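You operate a simulated robot arm through the tools that you are given. There is no shell and no other tool. Be economical: measure what you need, move in short steps, check, and stop when the job is done.

The job below is to be done with a simulated robot arm. You get a single attempt, and the scene is never put back.

## Task
Put things in order on the bar centre. At the end: the blue glass from the bar centre stands where the yellow juicer stood; the red tomato tin stands where the silver strainer stood; the yellow juicer stands where the red tomato tin stood; the silver strainer stands on top of the beige round board; whatever was shut is shut again. Leave all else as you found it, and nothing knocked over.

Only the result counts: the job must be done as asked and must still hold three seconds after the hand-in. Knocking over, shifting, dropping, spilling or breaking anything else fails it.

## Robot
A 7-joint arm with a two-finger parallel gripper, fixed in place. Base frame: the origin is at the foot of the arm, x ahead of it, y to its left, z up; the work surface is at about z = 86. Lengths are in cm, angles in degrees, forces in N, time in s.
With the tool pointing down near the work surface it reaches from about 30 to 70 cm from the base axis. Its first joint turns from -66.0 to 66.0 degrees. Payload 1.57 kg.
The TCP is the grasp point between the finger pads, 3 cm short of the fingertips. In the tool frame z runs along the fingers and y along their closing line. The gripper opens to 11 cm. The fingers are 2.4 cm wide and 1.2 cm thick; the gripper's body (4.8 by 11.2 cm) begins 7.8 cm behind the TCP.
Orientation is that of the tool frame in the base frame, as [roll, pitch, yaw] about the fixed x, y, z axes, in that order (R = Rz(yaw) Ry(pitch) Rx(roll)). With the fingers straight down and closing along the base's y, the tool's x points along the base's -x, its y along +y and its z along -z.

## Interface
- The arm moves only by the tool arm_command. Its argument "increments" is a list that holds one entry, the list of rows, each a list of 7 numbers: the finger opening in cm, from 0 to 11, then the shift along the tool's x, y, z in units of 300 mm (1.0 is 300 mm), then the turn, a rotation vector about the tool's x, y, z in units of 120 degrees (1.0 is 120 degrees). In form: [[[hand, dx, dy, dz, ax, ay, az], ...]]. A call has 1 to 12 rows; each row is the pose to reach, as a shift and turn from the pose commanded when the call began, along the tool's axes at that moment. A call with a number of a shift or a turn outside -1 to 1 is refused whole. Rows are played at 5 a second. More than 5 cm and 8.6 degrees between two rows, or a gripper value outside its range, and nothing of the call is played. Where a pose cannot be reached the arm comes as near as it can. A force on the tool above 40 N (or 10 N above the force at the start of the call, whichever is more), or a blocked arm, ends the call early, and 0.2 s more pass. The fingers move at their own pace (about 10.8 cm/s each) and stop on an object; they squeeze with about 21 N. The grip force told is the motor's: it shows also when the fingers shut on nothing. Time passes only in rows, and 0.2 s behind the last, so rows that repeat a pose let the fingers close. The reply holds the time, the measured pose of the TCP, the force on the tool along the base axes, the opening and the grip force, in the units named above and with some noise.
- Cameras (640 x 400 px; columns grow to the right, rows downward): "scene" is fixed at [18.29, -42.89, 138.76]; the picture's right is [0.39, -0.92, 0.00], its down [-0.65, -0.27, -0.71] and it looks along [0.66, 0.28, -0.70] (base axes); focal length 346 px, centre (320, 200). "wrist" rides on the gripper at [-3.6, 0, -8] in the tool frame; the picture's right is [0.00, -1.00, 0.00], its down [0.97, 0.00, -0.24] and it looks along [0.24, 0.00, 0.97] (tool axes); focal length 218 px, centre (320, 200).
- get_image(camera): a new picture of that camera. The clock stands still meanwhile.
- point_at(camera, pixels): there is no depth. For up to 12 entries [column, row, z] of the newest picture of that camera ("zoom" is the newest enlarged one), the place [x, y] in the base frame at which the ray of that pixel passes the height z, good to about 0.2 cm. The clock stands still meanwhile.
- inspect(camera, box): a new picture of the part [left, top, right, bottom] of that camera's present view, enlarged. The clock stands still meanwhile.
- close_job(): hands the job in; it is judged then, once.

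Go step by step. Measure first, check grasps and placings, and put right what went wrong. The budget is 80 turns and 54 pictures, counting those below and the enlarged ones. Unless the task says otherwise, let go and move clear before handing in, and close with one line.

The tools are called after "Emit:" as name(argument=value, ...) on one line, values as JSON. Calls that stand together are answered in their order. arm_command: Moves the arm, as the interface text tells. Its arguments: {"type":"object","properties":{"increments":{"type":"array"}},"required":["increments"]} The other tools are called the same way: get_image (camera) takes a picture; point_at (camera, pixels) gives the place at which the rays of pixels pass given heights; inspect (camera, box) takes an enlarged picture of a part of a camera's view; close_job () hands the job in.

At the start:

```text
t: 0.0
ee_pos: [43.92, -15.93, 108.26]
tool_rot: [-180.0, -0.1, 180.0]
contact_force: [-0.7, 0.1, -0.2]
grip_width: 11.01
finger_force: 0.0
```

scene: 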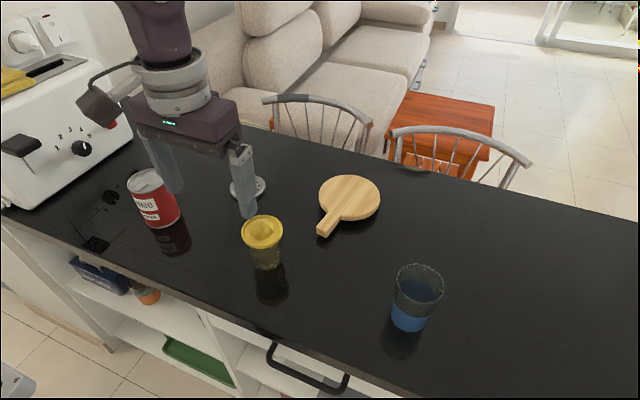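
wrist: 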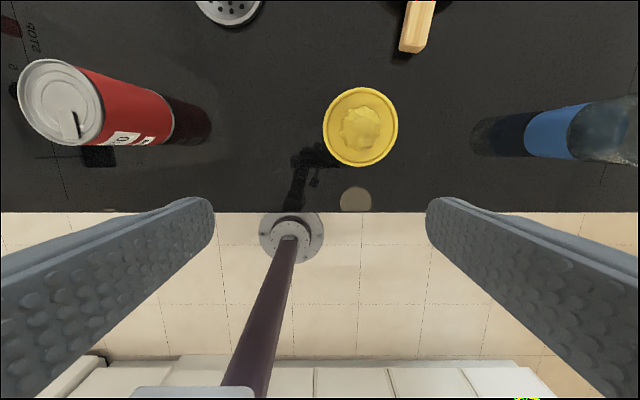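

The pictures show the tin near (152,200), the juicer near (262,235), the glass near (415,297), the board near (348,200) and the strainer half hidden at (248,188). I'll enlarge the scene and measure.

Emit:
inspect(camera="scene", box=[100, 140, 300, 265])

Emit:
inspect(camera="scene", box=[290, 160, 490, 345])

Emit:
point_at(camera="wrist", pixels=[[360, 126, 86], [360, 126, 93], [62, 102, 97], [230, 0, 87], [415, 50, 88], [605, 130, 97], [360, 163, 93], [360, 88, 93], [323, 126, 93], [398, 126, 93]])

```text
3.20 times, centred on (200, 202) of scene
```

zoom: 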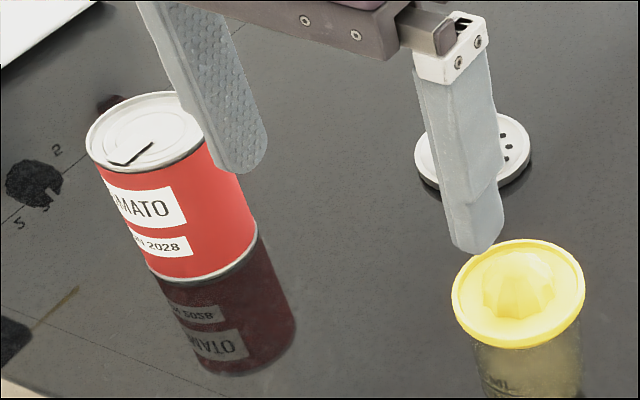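

```text
2.16 times, centred on (390, 252) of scene
```

zoom: 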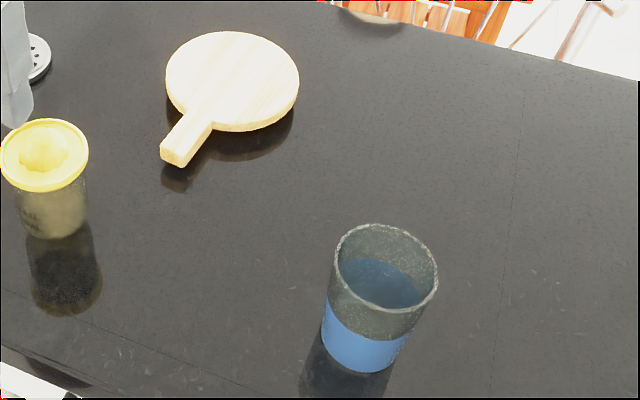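

```text
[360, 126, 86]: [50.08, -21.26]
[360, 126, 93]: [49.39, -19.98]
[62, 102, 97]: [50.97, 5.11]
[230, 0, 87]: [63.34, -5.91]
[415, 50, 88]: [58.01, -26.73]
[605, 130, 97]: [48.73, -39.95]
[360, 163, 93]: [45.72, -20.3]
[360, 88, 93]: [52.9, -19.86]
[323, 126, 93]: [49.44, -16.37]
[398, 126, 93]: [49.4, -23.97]
```

The juicer is a yellow top on a glass jar, and the glass holds liquid, so both must stay upright. I'll get heights by comparing scene rays with the wrist rays.

Emit:
point_at(camera="scene", pixels=[[262, 231, 92], [262, 231, 95], [262, 231, 98], [145, 181, 95], [145, 181, 98], [418, 284, 95], [418, 284, 98], [349, 197, 87.5], [318, 230, 87], [408, 324, 86], [266, 264, 86]])

Emit:
point_at(camera="wrist", pixels=[[360, 126, 92], [360, 126, 95], [360, 126, 98], [62, 102, 95], [62, 102, 98], [172, 117, 86]])

Emit:
arm_command(increments=[[[11, 0.1, 0, -0.1, 0, 0, 0], [11, 0.2, 0, -0.2, 0, 0, 0], [11, 0.2, 0, -0.33, 0, 0, 0], [11, 0.2, 0, -0.45, 0, 0, 0], [11, 0.2, 0, -0.45, 0, 0, 0]]])

Emit:
get_image(camera="wrist")

Emit:
get_image(camera="scene")

```text
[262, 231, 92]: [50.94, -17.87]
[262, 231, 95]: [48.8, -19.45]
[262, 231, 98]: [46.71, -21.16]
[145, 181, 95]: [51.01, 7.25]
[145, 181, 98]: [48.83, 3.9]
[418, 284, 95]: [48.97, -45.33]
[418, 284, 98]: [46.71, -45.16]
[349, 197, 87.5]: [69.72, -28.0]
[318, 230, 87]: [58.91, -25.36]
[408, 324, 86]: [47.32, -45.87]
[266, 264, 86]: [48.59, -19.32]
```

```text
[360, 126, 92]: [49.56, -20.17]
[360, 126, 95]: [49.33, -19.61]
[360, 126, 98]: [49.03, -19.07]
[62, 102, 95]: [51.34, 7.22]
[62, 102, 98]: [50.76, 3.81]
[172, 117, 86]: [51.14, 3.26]
```

```text
t: 1.2
ee_pos: [37.78, -15.83, 121.52]
tool_rot: [-180.0, 0.1, -180.0]
contact_force: [-0.2, -0.1, -0.7]
grip_width: 11.01
finger_force: 0.0
```

```text
49 pictures are left
```

wrist: 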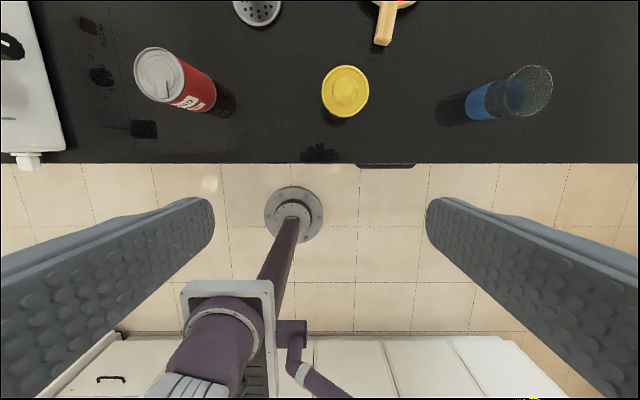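

```text
48 pictures are left
```

scene: 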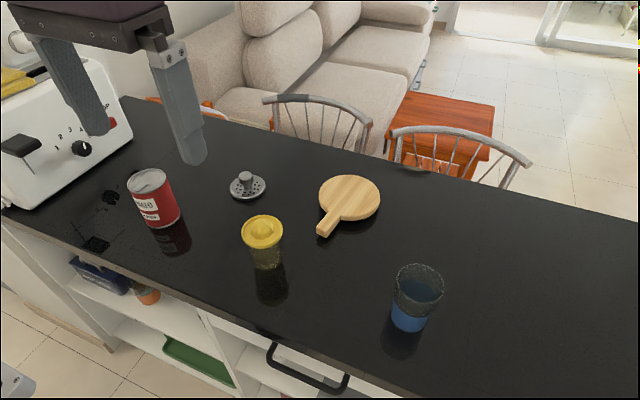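

With the arm raised, the strainer is visible as a disc with a knob at (247,186), and the board is clear. I'll enlarge both views for exact centres.

Emit:
inspect(camera="scene", box=[110, 155, 290, 275])

Emit:
inspect(camera="wrist", box=[120, 0, 420, 160])

Emit:
point_at(camera="scene", pixels=[[248, 188, 86.5], [246, 176, 89], [246, 176, 90], [231, 188, 86.5], [265, 187, 86.5], [319, 197, 88], [380, 197, 88], [349, 175, 88], [345, 220, 88], [326, 234, 88], [418, 282, 97], [418, 282, 96]])

```text
3.33 times, centred on (200, 215) of scene
```

zoom: 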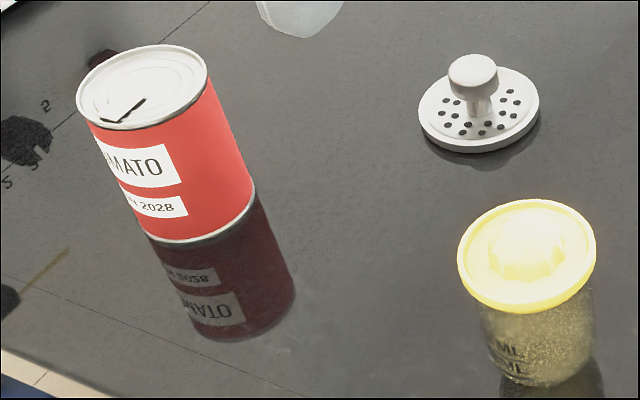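

```text
2.13 times, centred on (270, 80) of wrist
```

zoom: 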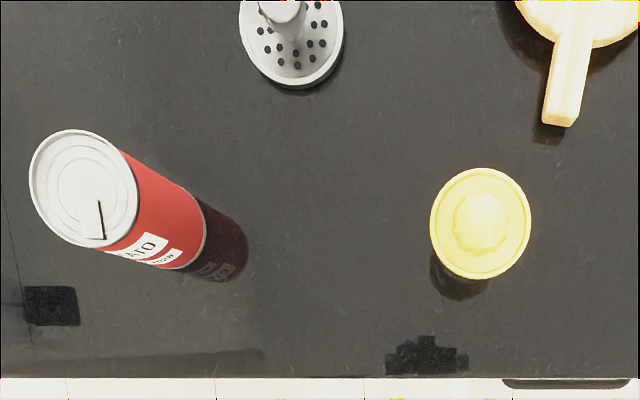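

```text
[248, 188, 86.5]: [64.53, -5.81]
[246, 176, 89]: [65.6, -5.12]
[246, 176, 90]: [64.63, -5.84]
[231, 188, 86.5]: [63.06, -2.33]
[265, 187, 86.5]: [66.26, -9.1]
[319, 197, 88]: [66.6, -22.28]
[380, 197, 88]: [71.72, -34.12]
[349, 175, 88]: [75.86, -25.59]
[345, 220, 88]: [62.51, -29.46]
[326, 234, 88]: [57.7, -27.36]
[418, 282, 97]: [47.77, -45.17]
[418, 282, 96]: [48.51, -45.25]
```

I'm measuring tin, juicer, strainer and board handle in the wrist enlargement.

Emit:
point_at(camera="zoom", pixels=[[83, 187, 94], [83, 187, 96], [83, 187, 98], [29, 187, 96], [137, 187, 96], [158, 222, 86], [481, 224, 94], [481, 224, 95], [431, 224, 95], [531, 224, 95], [291, 38, 86.5], [285, 8, 90]])

Emit:
point_at(camera="scene", pixels=[[152.6, 180.8, 93], [152.6, 180.8, 94], [152.6, 180.8, 95], [152.6, 180.8, 96], [170, 213, 86], [268, 232, 94], [262.5, 231.5, 95], [262.5, 231.5, 94], [266, 258, 86], [410, 320, 86]])

```text
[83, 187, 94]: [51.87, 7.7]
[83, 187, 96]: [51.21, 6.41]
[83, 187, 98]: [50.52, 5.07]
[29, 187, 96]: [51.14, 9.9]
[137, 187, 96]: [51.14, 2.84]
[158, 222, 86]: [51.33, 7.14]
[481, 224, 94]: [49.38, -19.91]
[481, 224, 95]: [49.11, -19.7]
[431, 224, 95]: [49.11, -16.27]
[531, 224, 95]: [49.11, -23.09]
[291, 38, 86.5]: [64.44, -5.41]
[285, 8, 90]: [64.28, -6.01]
```

```text
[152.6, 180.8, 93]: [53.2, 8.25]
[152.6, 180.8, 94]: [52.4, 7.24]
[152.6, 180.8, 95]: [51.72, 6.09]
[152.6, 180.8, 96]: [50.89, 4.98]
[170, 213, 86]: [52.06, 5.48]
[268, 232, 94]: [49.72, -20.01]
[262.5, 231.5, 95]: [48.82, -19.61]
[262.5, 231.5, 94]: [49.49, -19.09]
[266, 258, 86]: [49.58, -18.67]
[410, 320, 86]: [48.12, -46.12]
```

Estimates: tin (51.3, 7.0) with top about 95; juicer (49.1, -19.6) with top about 94.8; strainer (64.4, -5.7) with knob top about 90; board disc centre (69.2, -27.9); glass near (48, -46). I'll go above the strainer first.

Emit:
arm_command(increments=[[[11, -0.11, 0.04, 0.05, 0, 0, 0], [11, -0.22, 0.08, 0.1, 0, 0, 0], [11, -0.33, 0.12, 0.16, 0, 0, 0], [11, -0.44, 0.16, 0.22, 0, 0, 0], [11, -0.55, 0.21, 0.28, 0, 0, 0], [11, -0.66, 0.26, 0.34, 0, 0, 0], [11, -0.77, 0.3, 0.42, 0, 0, 0], [11, -0.887, 0.335, 0.5, 0, 0, 0], [11, -0.887, 0.335, 0.62, 0, 0, 0], [11, -0.887, 0.335, 0.62, 0, 0, 0]]])

Emit:
get_image(camera="wrist")

```text
t: 3.4
ee_pos: [64.47, -5.77, 102.93]
tool_rot: [-179.9, 0.0, 180.0]
contact_force: [-0.6, -0.4, -0.8]
grip_width: 10.97
finger_force: 0.0
```

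```text
45 pictures are left
```

wrist: 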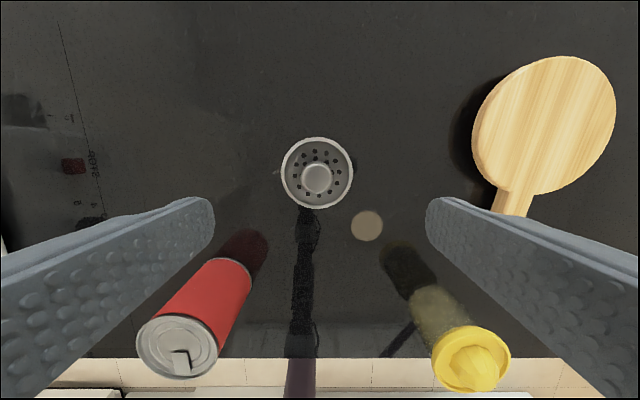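

The knob is at (316,178) and the board disc is centred about (545,125). I'll measure both.

Emit:
point_at(camera="wrist", pixels=[[316, 178, 90], [317, 173, 87], [282, 173, 87], [353, 173, 87], [545, 125, 88], [545, 56, 88], [616, 105, 88], [480, 165, 87], [513, 205, 88], [545, 195, 88], [301, 178, 90], [331, 178, 90]])

```text
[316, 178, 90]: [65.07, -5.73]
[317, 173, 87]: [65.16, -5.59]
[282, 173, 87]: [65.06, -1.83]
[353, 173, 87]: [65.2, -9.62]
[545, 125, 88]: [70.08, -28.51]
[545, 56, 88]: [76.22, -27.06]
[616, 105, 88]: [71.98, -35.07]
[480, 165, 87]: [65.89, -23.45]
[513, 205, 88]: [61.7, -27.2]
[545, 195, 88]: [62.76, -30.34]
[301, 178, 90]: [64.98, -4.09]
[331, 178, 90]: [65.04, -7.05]
```

The strainer is at about (64.9, -5.7) and the knob is 3 cm wide. I'll descend with a narrower opening, keeping the tips above the disc.

Emit:
arm_command(increments=[[[8, -0.01, 0, 0.12, 0, 0, 0], [6, -0.015, 0, 0.25, 0, 0, 0], [6, -0.015, 0, 0.35, 0, 0, 0], [6, -0.015, 0, 0.4, 0, 0, 0], [6, -0.015, 0, 0.4, 0, 0, 0]]])

Emit:
inspect(camera="scene", box=[180, 110, 310, 220])

Emit:
get_image(camera="wrist")

```text
t: 4.6
ee_pos: [64.9, -5.95, 91.13]
tool_rot: [-179.9, 0.0, -180.0]
contact_force: [1.0, 0.2, 0.3]
grip_width: 5.98
finger_force: 0.0
```

```text
3.64 times, centred on (245, 165) of scene
```

zoom: 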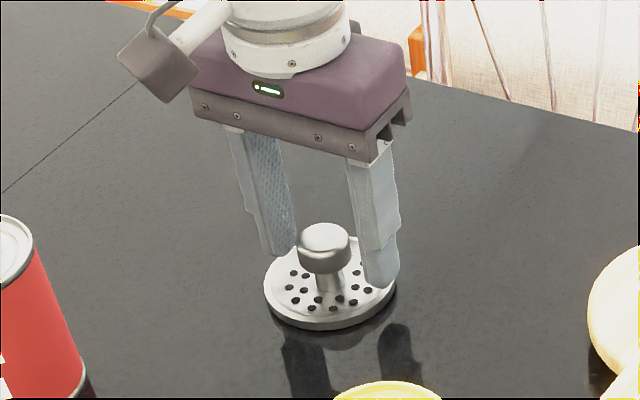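

```text
43 pictures are left
```

wrist: 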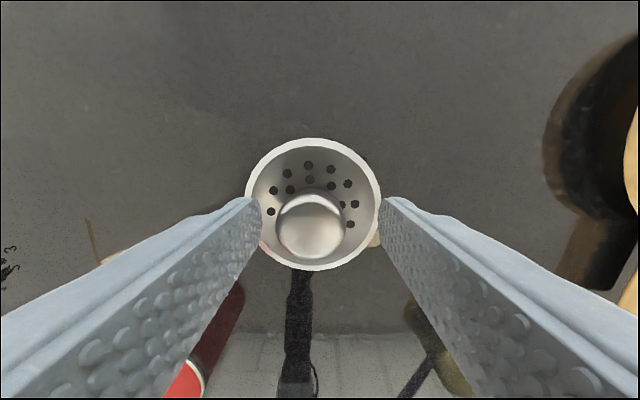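

The knob sits between the fingers at (310,226), almost centred, and the tips are just above the disc. I'll nudge 0.3 cm to +y, lower 0.4 cm and close.

Emit:
arm_command(increments=[[[6, 0, 0.01, 0.013, 0, 0, 0], [4, 0, 0.01, 0.013, 0, 0, 0], [2, 0, 0.01, 0.013, 0, 0, 0], [1, 0, 0.01, 0.013, 0, 0, 0], [1, 0, 0.01, 0.013, 0, 0, 0], [1, 0, 0.01, 0.013, 0, 0, 0]]])

Emit:
inspect(camera="scene", box=[180, 110, 310, 220])

```text
t: 6.0
ee_pos: [65.01, -5.59, 90.67]
tool_rot: [180.0, 0.0, 180.0]
contact_force: [0.3, -0.9, -0.7]
grip_width: 3.08
finger_force: 20.7
```

```text
3.64 times, centred on (245, 165) of scene
```

zoom: 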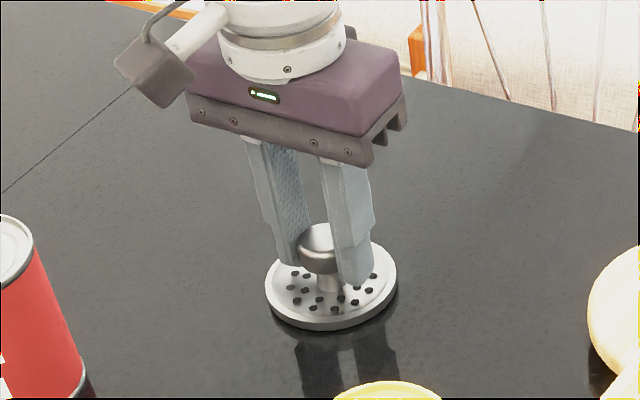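

The grip holds at 3.08 cm and 20.7 N. I'll lift and carry it to above the board, aiming at (67, -27).

Emit:
arm_command(increments=[[[1, 0, 0, -0.08, 0, 0, 0], [1, 0, 0, -0.2, 0, 0, 0], [1, 0, -0.1, -0.25, 0, 0, 0], [1, 0, -0.22, -0.25, 0, 0, 0], [1, 0, -0.34, -0.25, 0, 0, 0], [1, -0.01, -0.46, -0.25, 0, 0, 0], [1, -0.03, -0.58, -0.25, 0, 0, 0], [1, -0.067, -0.713, -0.25, 0, 0, 0], [1, -0.067, -0.713, -0.25, 0, 0, 0]]])

Emit:
get_image(camera="scene")

Emit:
get_image(camera="wrist")

```text
t: 8.0
ee_pos: [63.36, -23.95, 98.26]
tool_rot: [180.0, 0.0, -180.0]
contact_force: [0.4, -0.4, -1.0]
grip_width: 3.07
finger_force: 21.2
out of reach, approached as far as the arm can: row 7, 8, 9
```

```text
41 pictures are left
```

scene: 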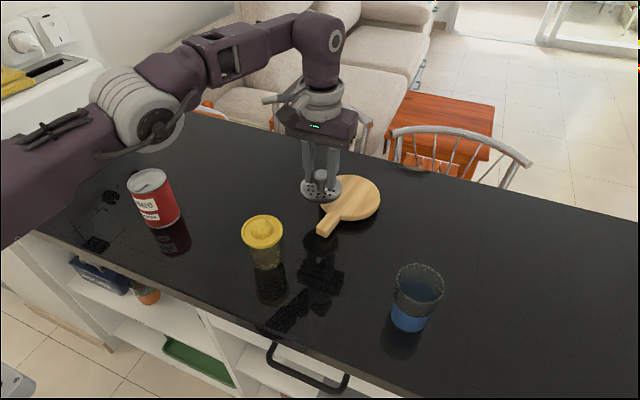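

```text
40 pictures are left
```

wrist: 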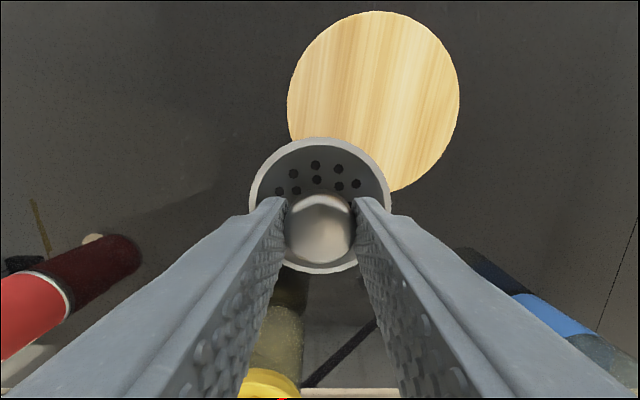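

The arm is out of reach at (63.4, -24) with a straight-down tool; a tilted tool will be needed. I'll go back and set the strainer down at a free spot to re-grip it with an outward tilt. First a step back to see the true command reference.

Emit:
arm_command(increments=[[[1, 0.05, 0.1, 0, 0, 0, 0], [1, 0.1, 0.2, 0, 0, 0, 0], [1, 0.1, 0.3, 0, 0, 0, 0], [1, 0.1, 0.3, 0, 0, 0, 0]]])

```text
t: 9.0
ee_pos: [60.33, -14.86, 98.19]
tool_rot: [-180.0, 0.0, 179.9]
contact_force: [-0.3, 0.9, 0.2]
grip_width: 3.08
finger_force: 20.9
```

The reference is the actual reached pose. The spot (60.3, -14.9) is free; I'll lower to 90.75 and release.

Emit:
arm_command(increments=[[[1, 0, 0, 0.12, 0, 0, 0], [1, 0, 0, 0.21, 0, 0, 0], [1, 0, 0, 0.248, 0, 0, 0], [1, 0, 0, 0.248, 0, 0, 0], [4, 0, 0, 0.248, 0, 0, 0], [6, 0, 0, 0.248, 0, 0, 0], [6, 0, 0, 0.233, 0, 0, 0], [6, 0, 0, 0.233, 0, 0, 0]]])

```text
t: 10.8
ee_pos: [60.4, -14.92, 91.23]
tool_rot: [180.0, -0.1, 180.0]
contact_force: [-0.2, -0.3, 0.3]
grip_width: 6.02
finger_force: 0.1
```

Released. Now I'll yaw the tool by -22° so it closes across the radial direction.

Emit:
arm_command(increments=[[[6, 0, 0, 0, 0, 0, 0.0611], [6, 0, 0, 0, 0, 0, 0.1222], [6, 0, 0, 0, 0, 0, 0.1833], [6, 0, 0, 0, 0, 0, 0.1833]]])

Emit:
arm_command(increments=[[[6, 0.003, 0, 0, 0, -0.055, 0], [6, 0.006, 0, 0, 0, -0.111, 0], [6, 0.01, 0, 0, 0, -0.167, 0], [6, 0.01, 0, 0.006, 0, -0.183, 0], [6, 0.01, 0, 0.006, 0, -0.183, 0]]])

Emit:
inspect(camera="scene", box=[190, 110, 350, 220])

Emit:
get_image(camera="wrist")

```text
t: 11.8
ee_pos: [60.45, -14.86, 91.19]
tool_rot: [-180.0, 0.1, 158.0]
contact_force: [0.4, 0.4, 0.0]
grip_width: 5.99
finger_force: 0.0
```

```text
t: 13.0
ee_pos: [60.1, -14.74, 91.03]
tool_rot: [180.0, 22.1, 158.0]
contact_force: [0.3, -0.6, -0.2]
grip_width: 5.98
finger_force: 0.1
```

```text
3.64 times, centred on (270, 165) of scene
```

zoom: 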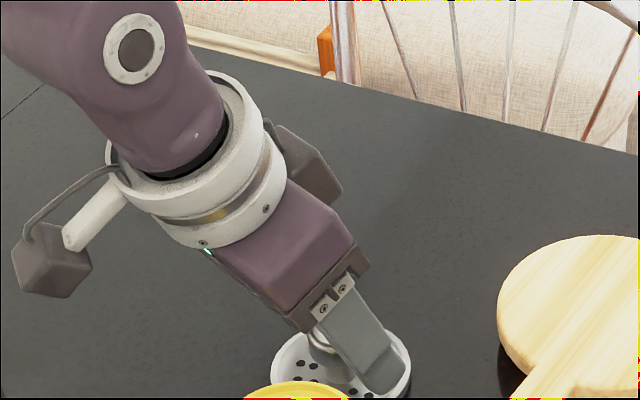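

```text
38 pictures are left
```

wrist: 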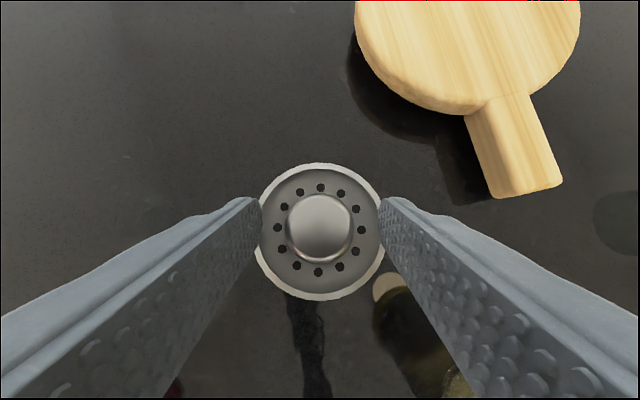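

The knob is centred at (319,228) between the pads, and the tool leans outward as wanted. I'll close.

Emit:
arm_command(increments=[[[4, 0, 0, 0, 0, 0, 0], [2, 0, 0, 0, 0, 0, 0], [1, 0, 0, 0, 0, 0, 0], [1, 0, 0, 0, 0, 0, 0], [1, 0, 0, 0, 0, 0, 0]]])

Emit:
get_image(camera="wrist")

```text
t: 14.2
ee_pos: [60.16, -14.76, 90.95]
tool_rot: [-180.0, 22.1, 158.0]
contact_force: [0.8, 0.6, 0.8]
grip_width: 3.09
finger_force: 20.7
```

```text
37 pictures are left
```

wrist: 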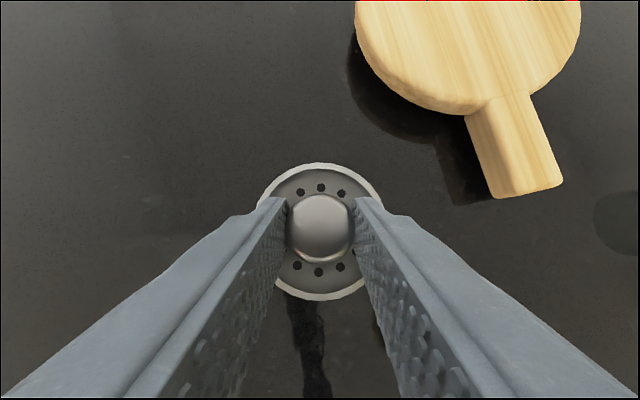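

Gripped. I'll lift 5 cm and carry it over the board centre.

Emit:
arm_command(increments=[[[1, -0.0315, 0, -0.077, 0, 0, 0], [1, -0.0627, 0, -0.1544, 0, 0, 0], [1, -0.159, -0.073, -0.115, 0, 0, 0], [1, -0.256, -0.146, -0.076, 0, 0, 0], [1, -0.352, -0.219, -0.037, 0, 0, 0], [1, -0.449, -0.292, 0.002, 0, 0, 0], [1, -0.449, -0.292, 0.002, 0, 0, 0]]])

Emit:
get_image(camera="scene")

Emit:
get_image(camera="wrist")

```text
t: 15.8
ee_pos: [68.41, -27.74, 95.94]
tool_rot: [-180.0, 22.0, 158.0]
contact_force: [-0.7, -1.3, -2.0]
grip_width: 3.08
finger_force: 21.0
```

```text
36 pictures are left
```

scene: 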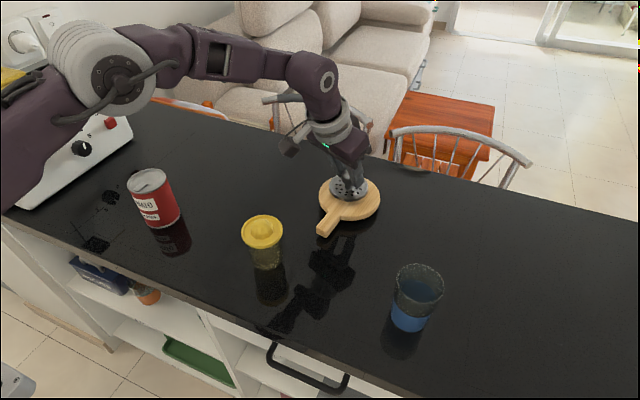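

```text
35 pictures are left
```

wrist: 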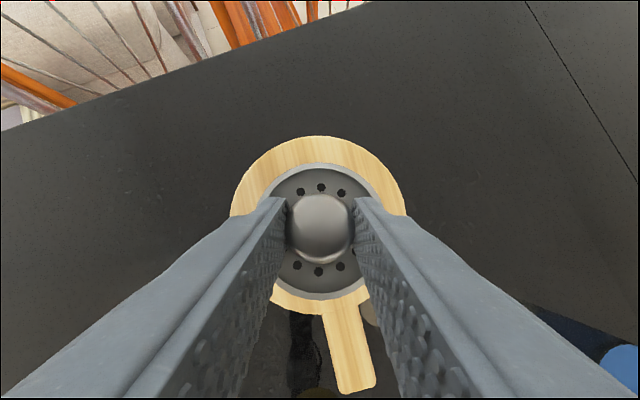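

Reach is good: the strainer is centred over the board disc (wrist ring at 230–405). I'll lower 2.4 cm and check the force.

Emit:
arm_command(increments=[[[1, 0.015, 0, 0.037, 0, 0, 0], [1, 0.025, 0, 0.062, 0, 0, 0], [1, 0.03, 0, 0.0741, 0, 0, 0], [1, 0.03, 0, 0.0741, 0, 0, 0]]])

Emit:
inspect(camera="scene", box=[290, 130, 410, 245])

```text
t: 16.8
ee_pos: [68.61, -27.52, 93.76]
tool_rot: [-180.0, 22.2, 157.9]
contact_force: [2.2, -1.0, 16.8]
grip_width: 3.1
finger_force: 20.6
```

```text
3.48 times, centred on (350, 188) of scene
```

zoom: 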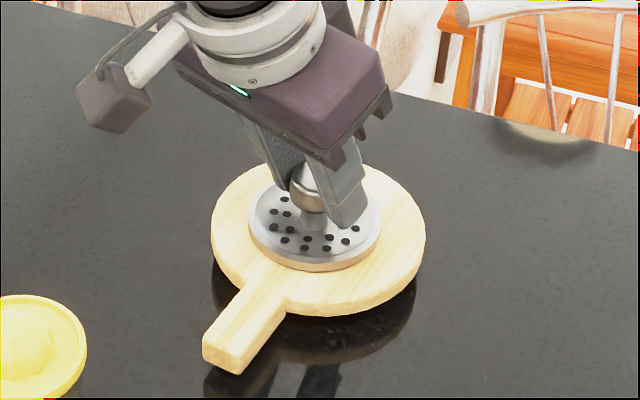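

Contact shows 16.8 N, so the strainer is seated. I'll ease up, open and withdraw along the tool.

Emit:
arm_command(increments=[[[1, -0.0025, 0, -0.006, 0, 0, 0], [1, -0.0025, 0, -0.006, 0, 0, 0], [4, -0.0025, 0, -0.006, 0, 0, 0], [6, -0.0025, 0, -0.006, 0, 0, 0], [6, 0, 0, -0.04, 0, 0, 0], [6, 0, 0, -0.15, 0, 0, 0], [6, 0, 0, -0.3, 0, 0, 0], [6, 0, 0, -0.4, 0, 0, 0], [6, 0, 0, -0.4, 0, 0, 0]]])

Emit:
inspect(camera="scene", box=[290, 130, 410, 245])

```text
t: 18.8
ee_pos: [64.32, -25.85, 104.67]
tool_rot: [-180.0, 21.9, 158.0]
contact_force: [0.1, -0.2, -0.6]
grip_width: 5.99
finger_force: 0.0
```

```text
3.48 times, centred on (350, 188) of scene
```

zoom: 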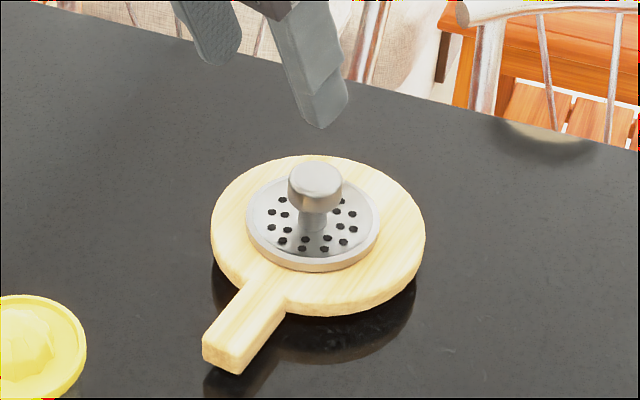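

The strainer stands flat on the board. I'll straighten the tool while backing off inward.

Emit:
arm_command(increments=[[[8, 0.094, 0.009, -0.065, 0, 0.046, 0], [11, 0.188, 0.018, -0.13, 0, 0.092, 0], [11, 0.281, 0.026, -0.195, 0, 0.138, 0], [11, 0.375, 0.035, -0.26, 0, 0.1833, 0], [11, 0.375, 0.035, -0.26, 0, 0.1833, 0]]])

Emit:
arm_command(increments=[[[11, 0, 0, 0, 0, 0, -0.0611], [11, 0, 0, 0, 0, 0, -0.1222], [11, 0, 0, 0, 0, 0, -0.1833], [11, 0, 0, 0, 0, 0, -0.1833]]])

```text
t: 20.0
ee_pos: [52.22, -19.96, 107.64]
tool_rot: [180.0, -0.1, 158.1]
contact_force: [0.6, 0.2, -0.4]
grip_width: 10.97
finger_force: 0.1
```

```text
t: 21.0
ee_pos: [52.33, -19.91, 107.77]
tool_rot: [-180.0, 0.0, -180.0]
contact_force: [0.0, 0.4, 0.4]
grip_width: 11.0
finger_force: 0.0
```

Tool is straight again. Moving to near the tin, staying high, then looking.

Emit:
arm_command(increments=[[[11, 0.005, 0.12, -0.03, 0, 0, 0], [11, 0.01, 0.25, -0.06, 0, 0, 0], [11, 0.015, 0.39, -0.06, 0, 0, 0], [11, 0.02, 0.53, -0.06, 0, 0, 0], [11, 0.025, 0.67, -0.06, 0, 0, 0], [11, 0.03, 0.8, -0.06, 0, 0, 0], [11, 0.033, 0.897, -0.06, 0, 0, 0], [11, 0.033, 0.897, -0.06, 0, 0, 0]]])

Emit:
get_image(camera="wrist")

Emit:
get_image(camera="scene")

```text
t: 22.8
ee_pos: [51.4, 7.12, 109.48]
tool_rot: [179.9, -0.1, 179.9]
contact_force: [0.3, 0.3, 0.4]
grip_width: 11.01
finger_force: 0.1
```

```text
32 pictures are left
```

wrist: 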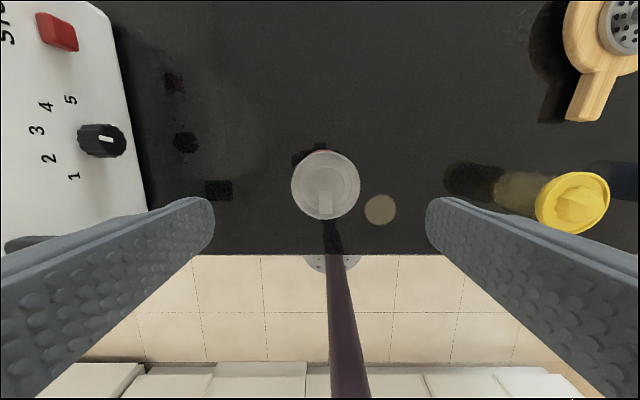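

```text
31 pictures are left
```

scene: 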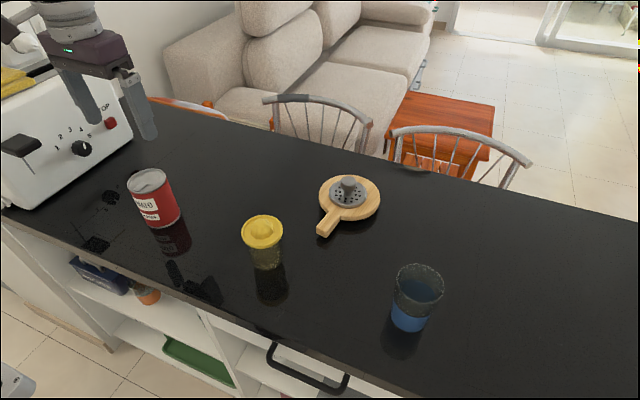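

The tin lid is at (326,185). I'll measure it and the toaster's nearest edge and knob for clearance.

Emit:
point_at(camera="wrist", pixels=[[326, 185, 95], [326, 185, 94], [291, 185, 95], [361, 185, 95], [127, 142, 92], [127, 142, 98], [150, 200, 86], [10, 243, 98], [40, 240, 100]])

Emit:
point_at(camera="scene", pixels=[[131, 140, 86], [38, 208, 86], [92, 150, 90], [92, 150, 94], [42, 143, 98]])

```text
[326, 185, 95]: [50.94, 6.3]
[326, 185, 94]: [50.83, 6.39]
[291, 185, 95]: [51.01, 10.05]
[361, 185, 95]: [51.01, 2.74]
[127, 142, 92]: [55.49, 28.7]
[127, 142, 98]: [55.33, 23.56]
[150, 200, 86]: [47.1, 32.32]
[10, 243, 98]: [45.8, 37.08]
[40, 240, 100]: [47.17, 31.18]
```

```text
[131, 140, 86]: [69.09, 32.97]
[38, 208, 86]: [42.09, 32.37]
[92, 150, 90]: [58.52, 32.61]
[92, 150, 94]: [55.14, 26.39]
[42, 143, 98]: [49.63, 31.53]
```

The tin is at about (51.0, 6.5), 7.3 cm wide, and the toaster is far enough away at y > 24. I'll descend to z 91 and look before closing.

Emit:
arm_command(increments=[[[11, 0.01, -0.018, 0.15, 0, 0, 0], [11, 0.01, -0.018, 0.3, 0, 0, 0], [11, 0.01, -0.018, 0.4, 0, 0, 0], [11, 0.01, -0.018, 0.5, 0, 0, 0], [11, 0.01, -0.018, 0.617, 0, 0, 0], [11, 0.01, -0.018, 0.617, 0, 0, 0]]])

Emit:
get_image(camera="wrist")

```text
t: 24.2
ee_pos: [51.06, 6.36, 91.04]
tool_rot: [180.0, 0.0, 179.9]
contact_force: [-0.7, 0.0, 0.6]
grip_width: 11.0
finger_force: 0.1
```

```text
30 pictures are left
```

wrist: 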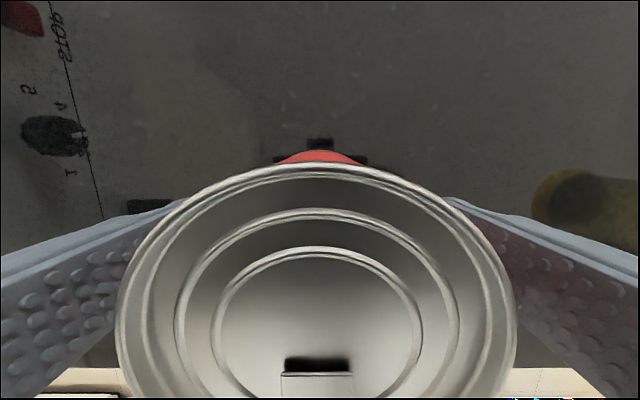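

The lid is centred at column 316, with the tin about 0.35 cm nearer the base than the TCP. I'll shift that much, close and check.

Emit:
arm_command(increments=[[[11, 0.011, 0.003, 0, 0, 0, 0], [9, 0.011, 0.003, 0, 0, 0, 0], [7, 0.011, 0.003, 0, 0, 0, 0], [5, 0.011, 0.003, 0, 0, 0, 0], [5, 0.011, 0.003, 0, 0, 0, 0], [5, 0.011, 0.003, 0, 0, 0, 0]]])

```text
t: 25.6
ee_pos: [50.69, 6.48, 91.06]
tool_rot: [179.9, 0.0, 179.9]
contact_force: [0.0, -1.4, 0.1]
grip_width: 6.88
finger_force: 20.6
```

Gripped at 6.88 cm. I'll lift 5 cm and carry to above the old strainer spot (65.0, -5.7).

Emit:
arm_command(increments=[[[5, 0, 0, -0.05, 0, 0, 0], [5, 0, 0, -0.16, 0, 0, 0], [5, -0.095, -0.081, -0.16, 0, 0, 0], [5, -0.19, -0.162, -0.16, 0, 0, 0], [5, -0.286, -0.243, -0.16, 0, 0, 0], [5, -0.381, -0.324, -0.16, 0, 0, 0], [5, -0.477, -0.405, -0.16, 0, 0, 0], [5, -0.477, -0.405, -0.16, 0, 0, 0]]])

Emit:
get_image(camera="scene")

```text
t: 27.4
ee_pos: [64.93, -5.72, 95.81]
tool_rot: [179.9, -0.1, 180.0]
contact_force: [0.2, -0.4, -4.7]
grip_width: 6.88
finger_force: 21.1
```

```text
29 pictures are left
```

scene: 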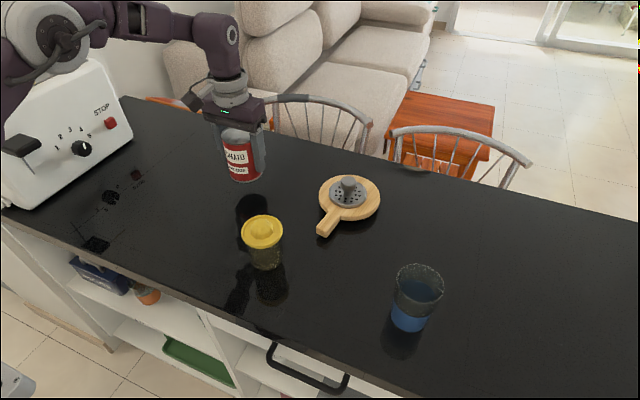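

The tin hangs level over the spot. I'll lower it 4.75 cm, release and rise.

Emit:
arm_command(increments=[[[5, 0, 0, 0.08, 0, 0, 0], [5, 0, 0, 0.14, 0, 0, 0], [5, 0, 0, 0.157, 0, 0, 0], [5, 0, 0, 0.157, 0, 0, 0], [7.5, 0, 0, 0.157, 0, 0, 0], [9, 0, 0, 0.157, 0, 0, 0], [11, 0, 0, 0.157, 0, 0, 0], [11, 0, 0, 0.05, 0, 0, 0], [11, 0, 0, -0.1, 0, 0, 0], [11, 0, 0, -0.25, 0, 0, 0], [11, 0, 0, -0.25, 0, 0, 0]]])

Emit:
get_image(camera="wrist")

Emit:
get_image(camera="scene")

```text
t: 29.8
ee_pos: [65.07, -5.57, 103.34]
tool_rot: [180.0, 0.0, 180.0]
contact_force: [-0.1, 0.1, 0.2]
grip_width: 11.03
finger_force: 0.1
```

```text
28 pictures are left
```

wrist: 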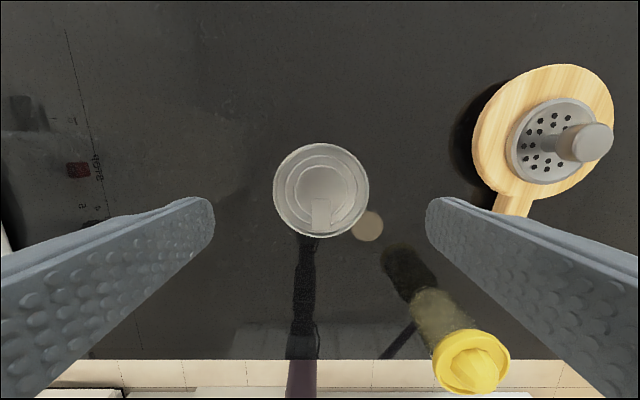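

```text
27 pictures are left
```

scene: 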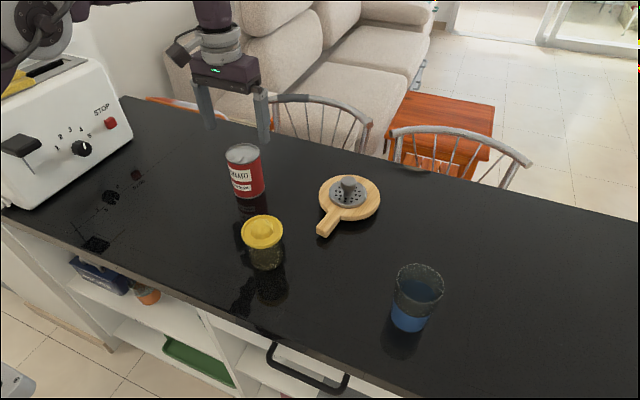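

The tin stands at the strainer's old spot. Next I'll hover over the juicer at (49.1, -19.6).

Emit:
arm_command(increments=[[[11, 0.1, -0.09, -0.1, 0, 0, 0], [11, 0.2, -0.18, -0.12, 0, 0, 0], [11, 0.31, -0.27, -0.12, 0, 0, 0], [11, 0.42, -0.37, -0.12, 0, 0, 0], [11, 0.532, -0.468, -0.12, 0, 0, 0], [11, 0.532, -0.468, -0.12, 0, 0, 0]]])

Emit:
get_image(camera="wrist")

Emit:
inspect(camera="scene", box=[220, 200, 300, 280])

```text
refused: row 1 steps farther than a row can; nothing moved
```

```text
26 pictures are left
```

wrist: 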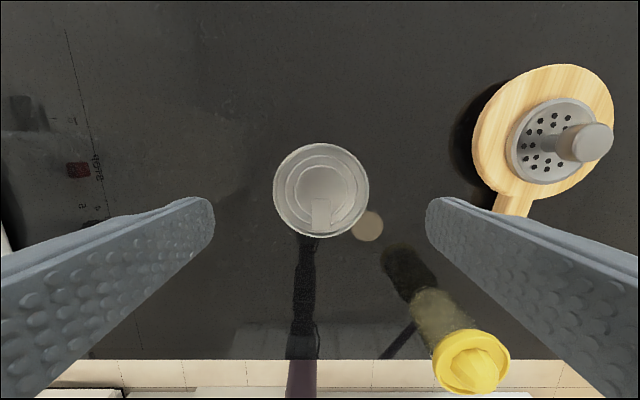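

```text
5.00 times, centred on (260, 240) of scene
```

zoom: 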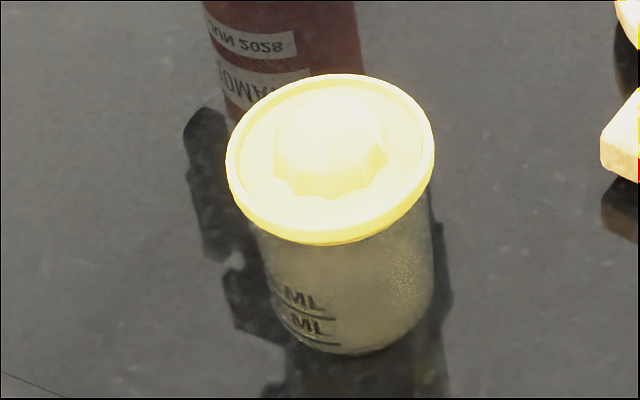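

The first row was over 5 cm, so nothing moved; I'll repeat with smaller steps.

Emit:
arm_command(increments=[[[11, 0.06, -0.05, -0.06, 0, 0, 0], [11, 0.15, -0.13, -0.12, 0, 0, 0], [11, 0.25, -0.22, -0.12, 0, 0, 0], [11, 0.34, -0.3, -0.12, 0, 0, 0], [11, 0.44, -0.39, -0.12, 0, 0, 0], [11, 0.532, -0.468, -0.12, 0, 0, 0], [11, 0.532, -0.468, -0.12, 0, 0, 0]]])

Emit:
get_image(camera="wrist")

```text
t: 31.4
ee_pos: [49.01, -19.59, 107.01]
tool_rot: [-180.0, 0.0, 180.0]
contact_force: [0.2, 0.0, 0.8]
grip_width: 11.01
finger_force: 0.2
```

```text
24 pictures are left
```

wrist: 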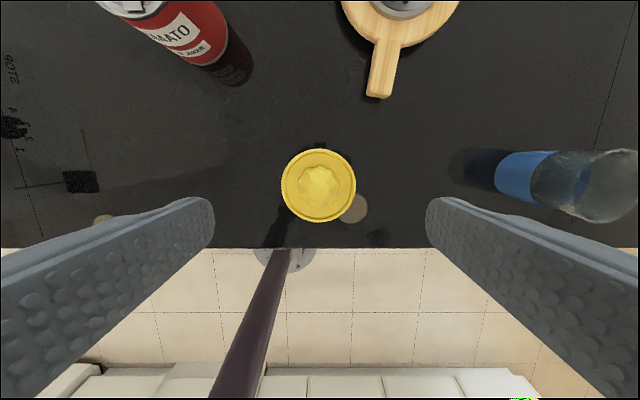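

The juicer is at (318,187), so about (48.75, -19.5), rim 7.2 cm wide near z 94. I'll descend to z 93.2 with the pads on the rim and close.

Emit:
arm_command(increments=[[[11, 0.008, 0.003, 0.15, 0, 0, 0], [11, 0.008, 0.003, 0.3, 0, 0, 0], [11, 0.008, 0.003, 0.4, 0, 0, 0], [11, 0.008, 0.003, 0.46, 0, 0, 0], [11, 0.008, 0.003, 0.46, 0, 0, 0], [9, 0.008, 0.003, 0.46, 0, 0, 0], [7, 0.008, 0.003, 0.46, 0, 0, 0], [5, 0.008, 0.003, 0.46, 0, 0, 0], [5, 0.008, 0.003, 0.46, 0, 0, 0], [5, 0.008, 0.003, 0.46, 0, 0, 0]]])

Emit:
get_image(camera="wrist")

Emit:
inspect(camera="scene", box=[210, 170, 320, 280])

```text
t: 33.6
ee_pos: [48.77, -19.53, 93.18]
tool_rot: [180.0, 0.0, 180.0]
contact_force: [-0.5, 1.4, 0.9]
grip_width: 6.26
finger_force: 21.3
```

```text
23 pictures are left
```

wrist: 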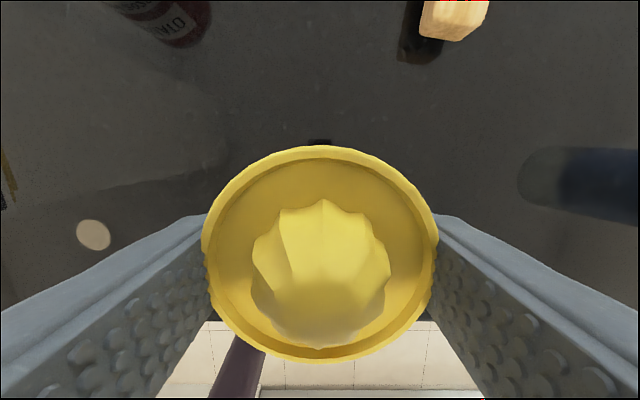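

```text
3.64 times, centred on (265, 225) of scene
```

zoom: 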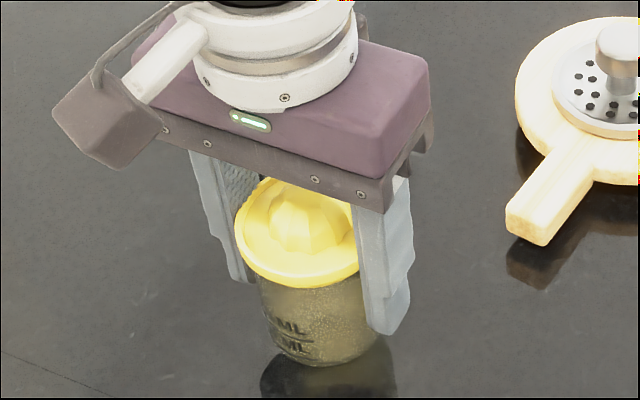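

Gripped at 6.26 cm. I'll lift a little to check that the whole juicer comes along.

Emit:
arm_command(increments=[[[5, 0, 0, -0.05, 0, 0, 0], [5, 0, 0, -0.15, 0, 0, 0], [5, 0, 0, -0.2, 0, 0, 0], [5, 0, 0, -0.2, 0, 0, 0]]])

Emit:
inspect(camera="scene", box=[210, 130, 340, 270])

```text
t: 34.6
ee_pos: [48.89, -19.72, 99.07]
tool_rot: [-180.0, 0.0, -180.0]
contact_force: [0.5, -0.2, -1.3]
grip_width: 6.26
finger_force: 20.9
```

```text
2.86 times, centred on (275, 200) of scene
```

zoom: 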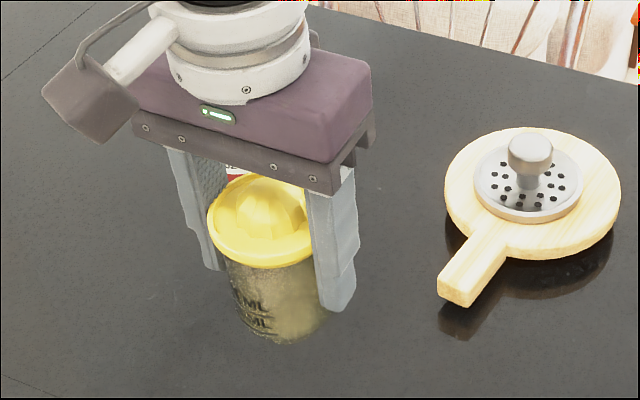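

The whole juicer is lifted and level. I'll carry it to (50.7, 6.45), lower it to z 93.2 and release.

Emit:
arm_command(increments=[[[5, -0.008, 0.12, 0, 0, 0, 0], [5, -0.016, 0.25, 0, 0, 0, 0], [5, -0.025, 0.38, 0, 0, 0, 0], [5, -0.034, 0.51, 0, 0, 0, 0], [5, -0.044, 0.64, 0, 0, 0, 0], [5, -0.054, 0.77, 0, 0, 0, 0], [5, -0.062, 0.868, 0, 0, 0, 0], [5, -0.062, 0.868, 0.1, 0, 0, 0], [5, -0.062, 0.868, 0.18, 0, 0, 0], [5, -0.062, 0.868, 0.195, 0, 0, 0], [5, -0.062, 0.868, 0.195, 0, 0, 0]]])

Emit:
inspect(camera="scene", box=[90, 120, 230, 260])

```text
t: 37.0
ee_pos: [50.67, 6.51, 93.27]
tool_rot: [180.0, 0.0, 179.8]
contact_force: [-0.2, -0.6, -1.7]
grip_width: 6.26
finger_force: 20.9
```

```text
2.86 times, centred on (160, 190) of scene
```

zoom: 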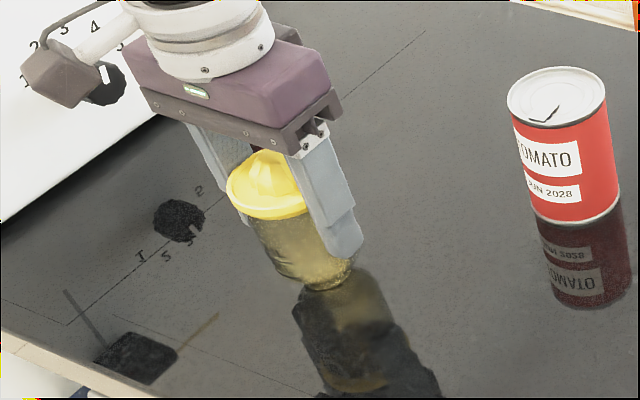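

The juicer is about 0.1 cm above the surface. I'll lower that much, release and rise.

Emit:
arm_command(increments=[[[5, 0, 0, 0.003, 0, 0, 0], [5, 0, 0, 0.003, 0, 0, 0], [7, 0, 0, 0.003, 0, 0, 0], [9, 0, 0, 0.003, 0, 0, 0], [11, 0, 0, 0.003, 0, 0, 0], [11, 0, 0, -0.1, 0, 0, 0], [11, 0, 0, -0.25, 0, 0, 0], [11, 0, 0, -0.4, 0, 0, 0], [11, 0, 0, -0.55, 0, 0, 0], [11, 0, 0, -0.55, 0, 0, 0]]])

Emit:
get_image(camera="scene")

```text
t: 39.2
ee_pos: [50.56, 6.4, 109.82]
tool_rot: [-179.9, 0.0, 179.9]
contact_force: [-0.4, -0.6, 0.1]
grip_width: 10.97
finger_force: 0.0
```

```text
19 pictures are left
```

scene: 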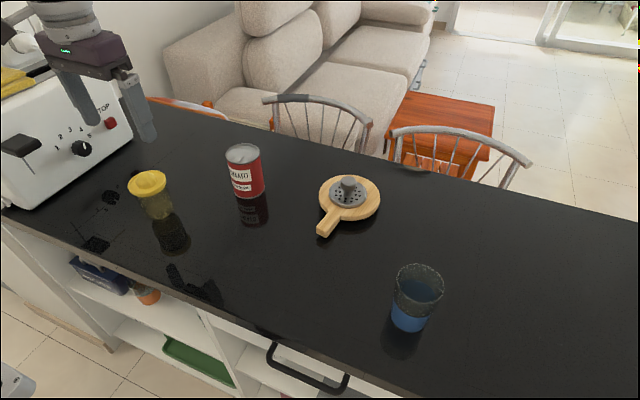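

The juicer stands upright at the tin's old spot. Now I'll go across at height towards the glass, in two calls.

Emit:
arm_command(increments=[[[11, 0.01, -0.12, -0.02, 0, 0, 0], [11, 0.02, -0.27, -0.04, 0, 0, 0], [11, 0.03, -0.42, -0.06, 0, 0, 0], [11, 0.04, -0.57, -0.08, 0, 0, 0], [11, 0.05, -0.72, -0.08, 0, 0, 0], [11, 0.06, -0.87, -0.08, 0, 0, 0], [11, 0.07, -1.0, -0.08, 0, 0, 0]]])

Emit:
arm_command(increments=[[[11, 0.0, -0.12, 0, 0, 0, 0], [11, 0.01, -0.26, 0, 0, 0, 0], [11, 0.01, -0.4, 0, 0, 0, 0], [11, 0.01, -0.5, 0, 0, 0, 0], [11, 0.01, -0.5, 0, 0, 0, 0]]])

Emit:
get_image(camera="wrist")

```text
t: 40.8
ee_pos: [48.56, -23.72, 112.25]
tool_rot: [-180.0, 0.0, 179.8]
contact_force: [0.3, 0.5, 0.0]
grip_width: 10.97
finger_force: 0.1
```

```text
t: 42.0
ee_pos: [48.57, -37.89, 112.09]
tool_rot: [-180.0, -0.5, -179.0]
contact_force: [-0.9, -0.1, -0.1]
grip_width: 10.99
finger_force: 0.2
out of reach, approached as far as the arm can: row 4
```

```text
18 pictures are left
```

wrist: 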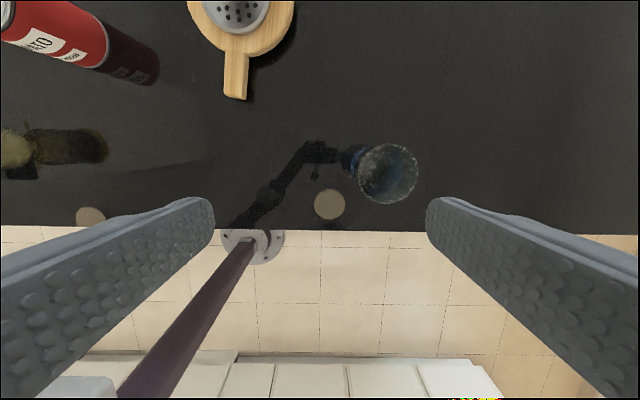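

The rim is at (388,173). I'll measure glass rim and base from both cameras.

Emit:
inspect(camera="scene", box=[370, 250, 470, 345])

Emit:
point_at(camera="wrist", pixels=[[388, 173, 94], [388, 173, 96], [388, 173, 98], [388, 173, 100], [357, 173, 97], [419, 173, 97]])

Emit:
point_at(camera="scene", pixels=[[418, 284, 94], [418, 284, 96], [418, 284, 98], [418, 284, 100], [408, 320, 86], [396, 277, 97], [441, 291, 97]])

```text
4.21 times, centred on (420, 298) of scene
```

zoom: 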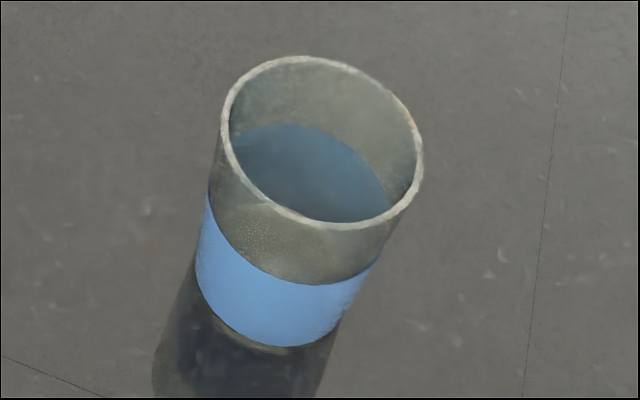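

```text
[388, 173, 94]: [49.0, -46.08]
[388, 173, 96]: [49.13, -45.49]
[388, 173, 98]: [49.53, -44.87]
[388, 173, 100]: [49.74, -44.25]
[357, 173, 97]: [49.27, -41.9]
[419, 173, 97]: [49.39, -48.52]
```

```text
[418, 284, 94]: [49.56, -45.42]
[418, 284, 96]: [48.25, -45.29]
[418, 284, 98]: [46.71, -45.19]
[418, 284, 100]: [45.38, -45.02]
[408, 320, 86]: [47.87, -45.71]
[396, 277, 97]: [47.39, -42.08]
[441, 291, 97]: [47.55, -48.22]
```

The glass is at about (48.6, -45.6), top about 95.3, 6.6 cm wide. The reach at height is short, so I'll come in low from the front: to (38, -45.6), down to z 91.5, then slide in along +x.

Emit:
arm_command(increments=[[[11, 0.11, -0.06, 0, 0, -0.001, 0.003], [11, 0.22, -0.14, 0, 0, -0.002, 0.006], [11, 0.352, -0.2, 0, 0, -0.004, 0.008], [11, 0.352, -0.257, 0.1, 0, -0.004, 0.008], [11, 0.352, -0.257, 0.25, 0, -0.004, 0.008], [11, 0.352, -0.257, 0.4, 0, -0.004, 0.008], [11, 0.352, -0.257, 0.55, 0, -0.004, 0.008], [11, 0.352, -0.257, 0.687, 0, -0.004, 0.008], [11, 0.352, -0.257, 0.687, 0, -0.004, 0.008]]])

Emit:
get_image(camera="wrist")

```text
t: 44.0
ee_pos: [37.69, -46.16, 91.5]
tool_rot: [-179.9, 0.5, 178.9]
contact_force: [0.4, 0.4, -0.3]
grip_width: 11.01
finger_force: 0.1
```

```text
16 pictures are left
```

wrist: 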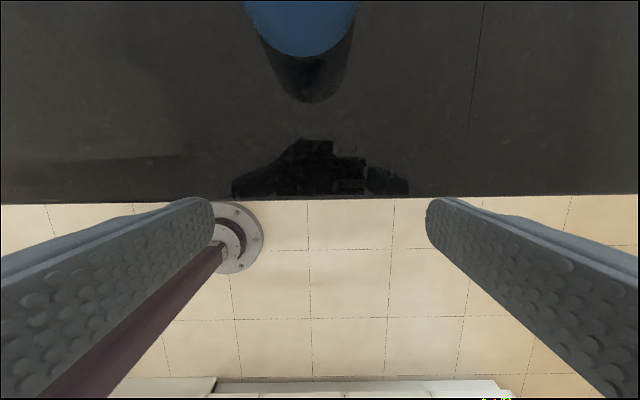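

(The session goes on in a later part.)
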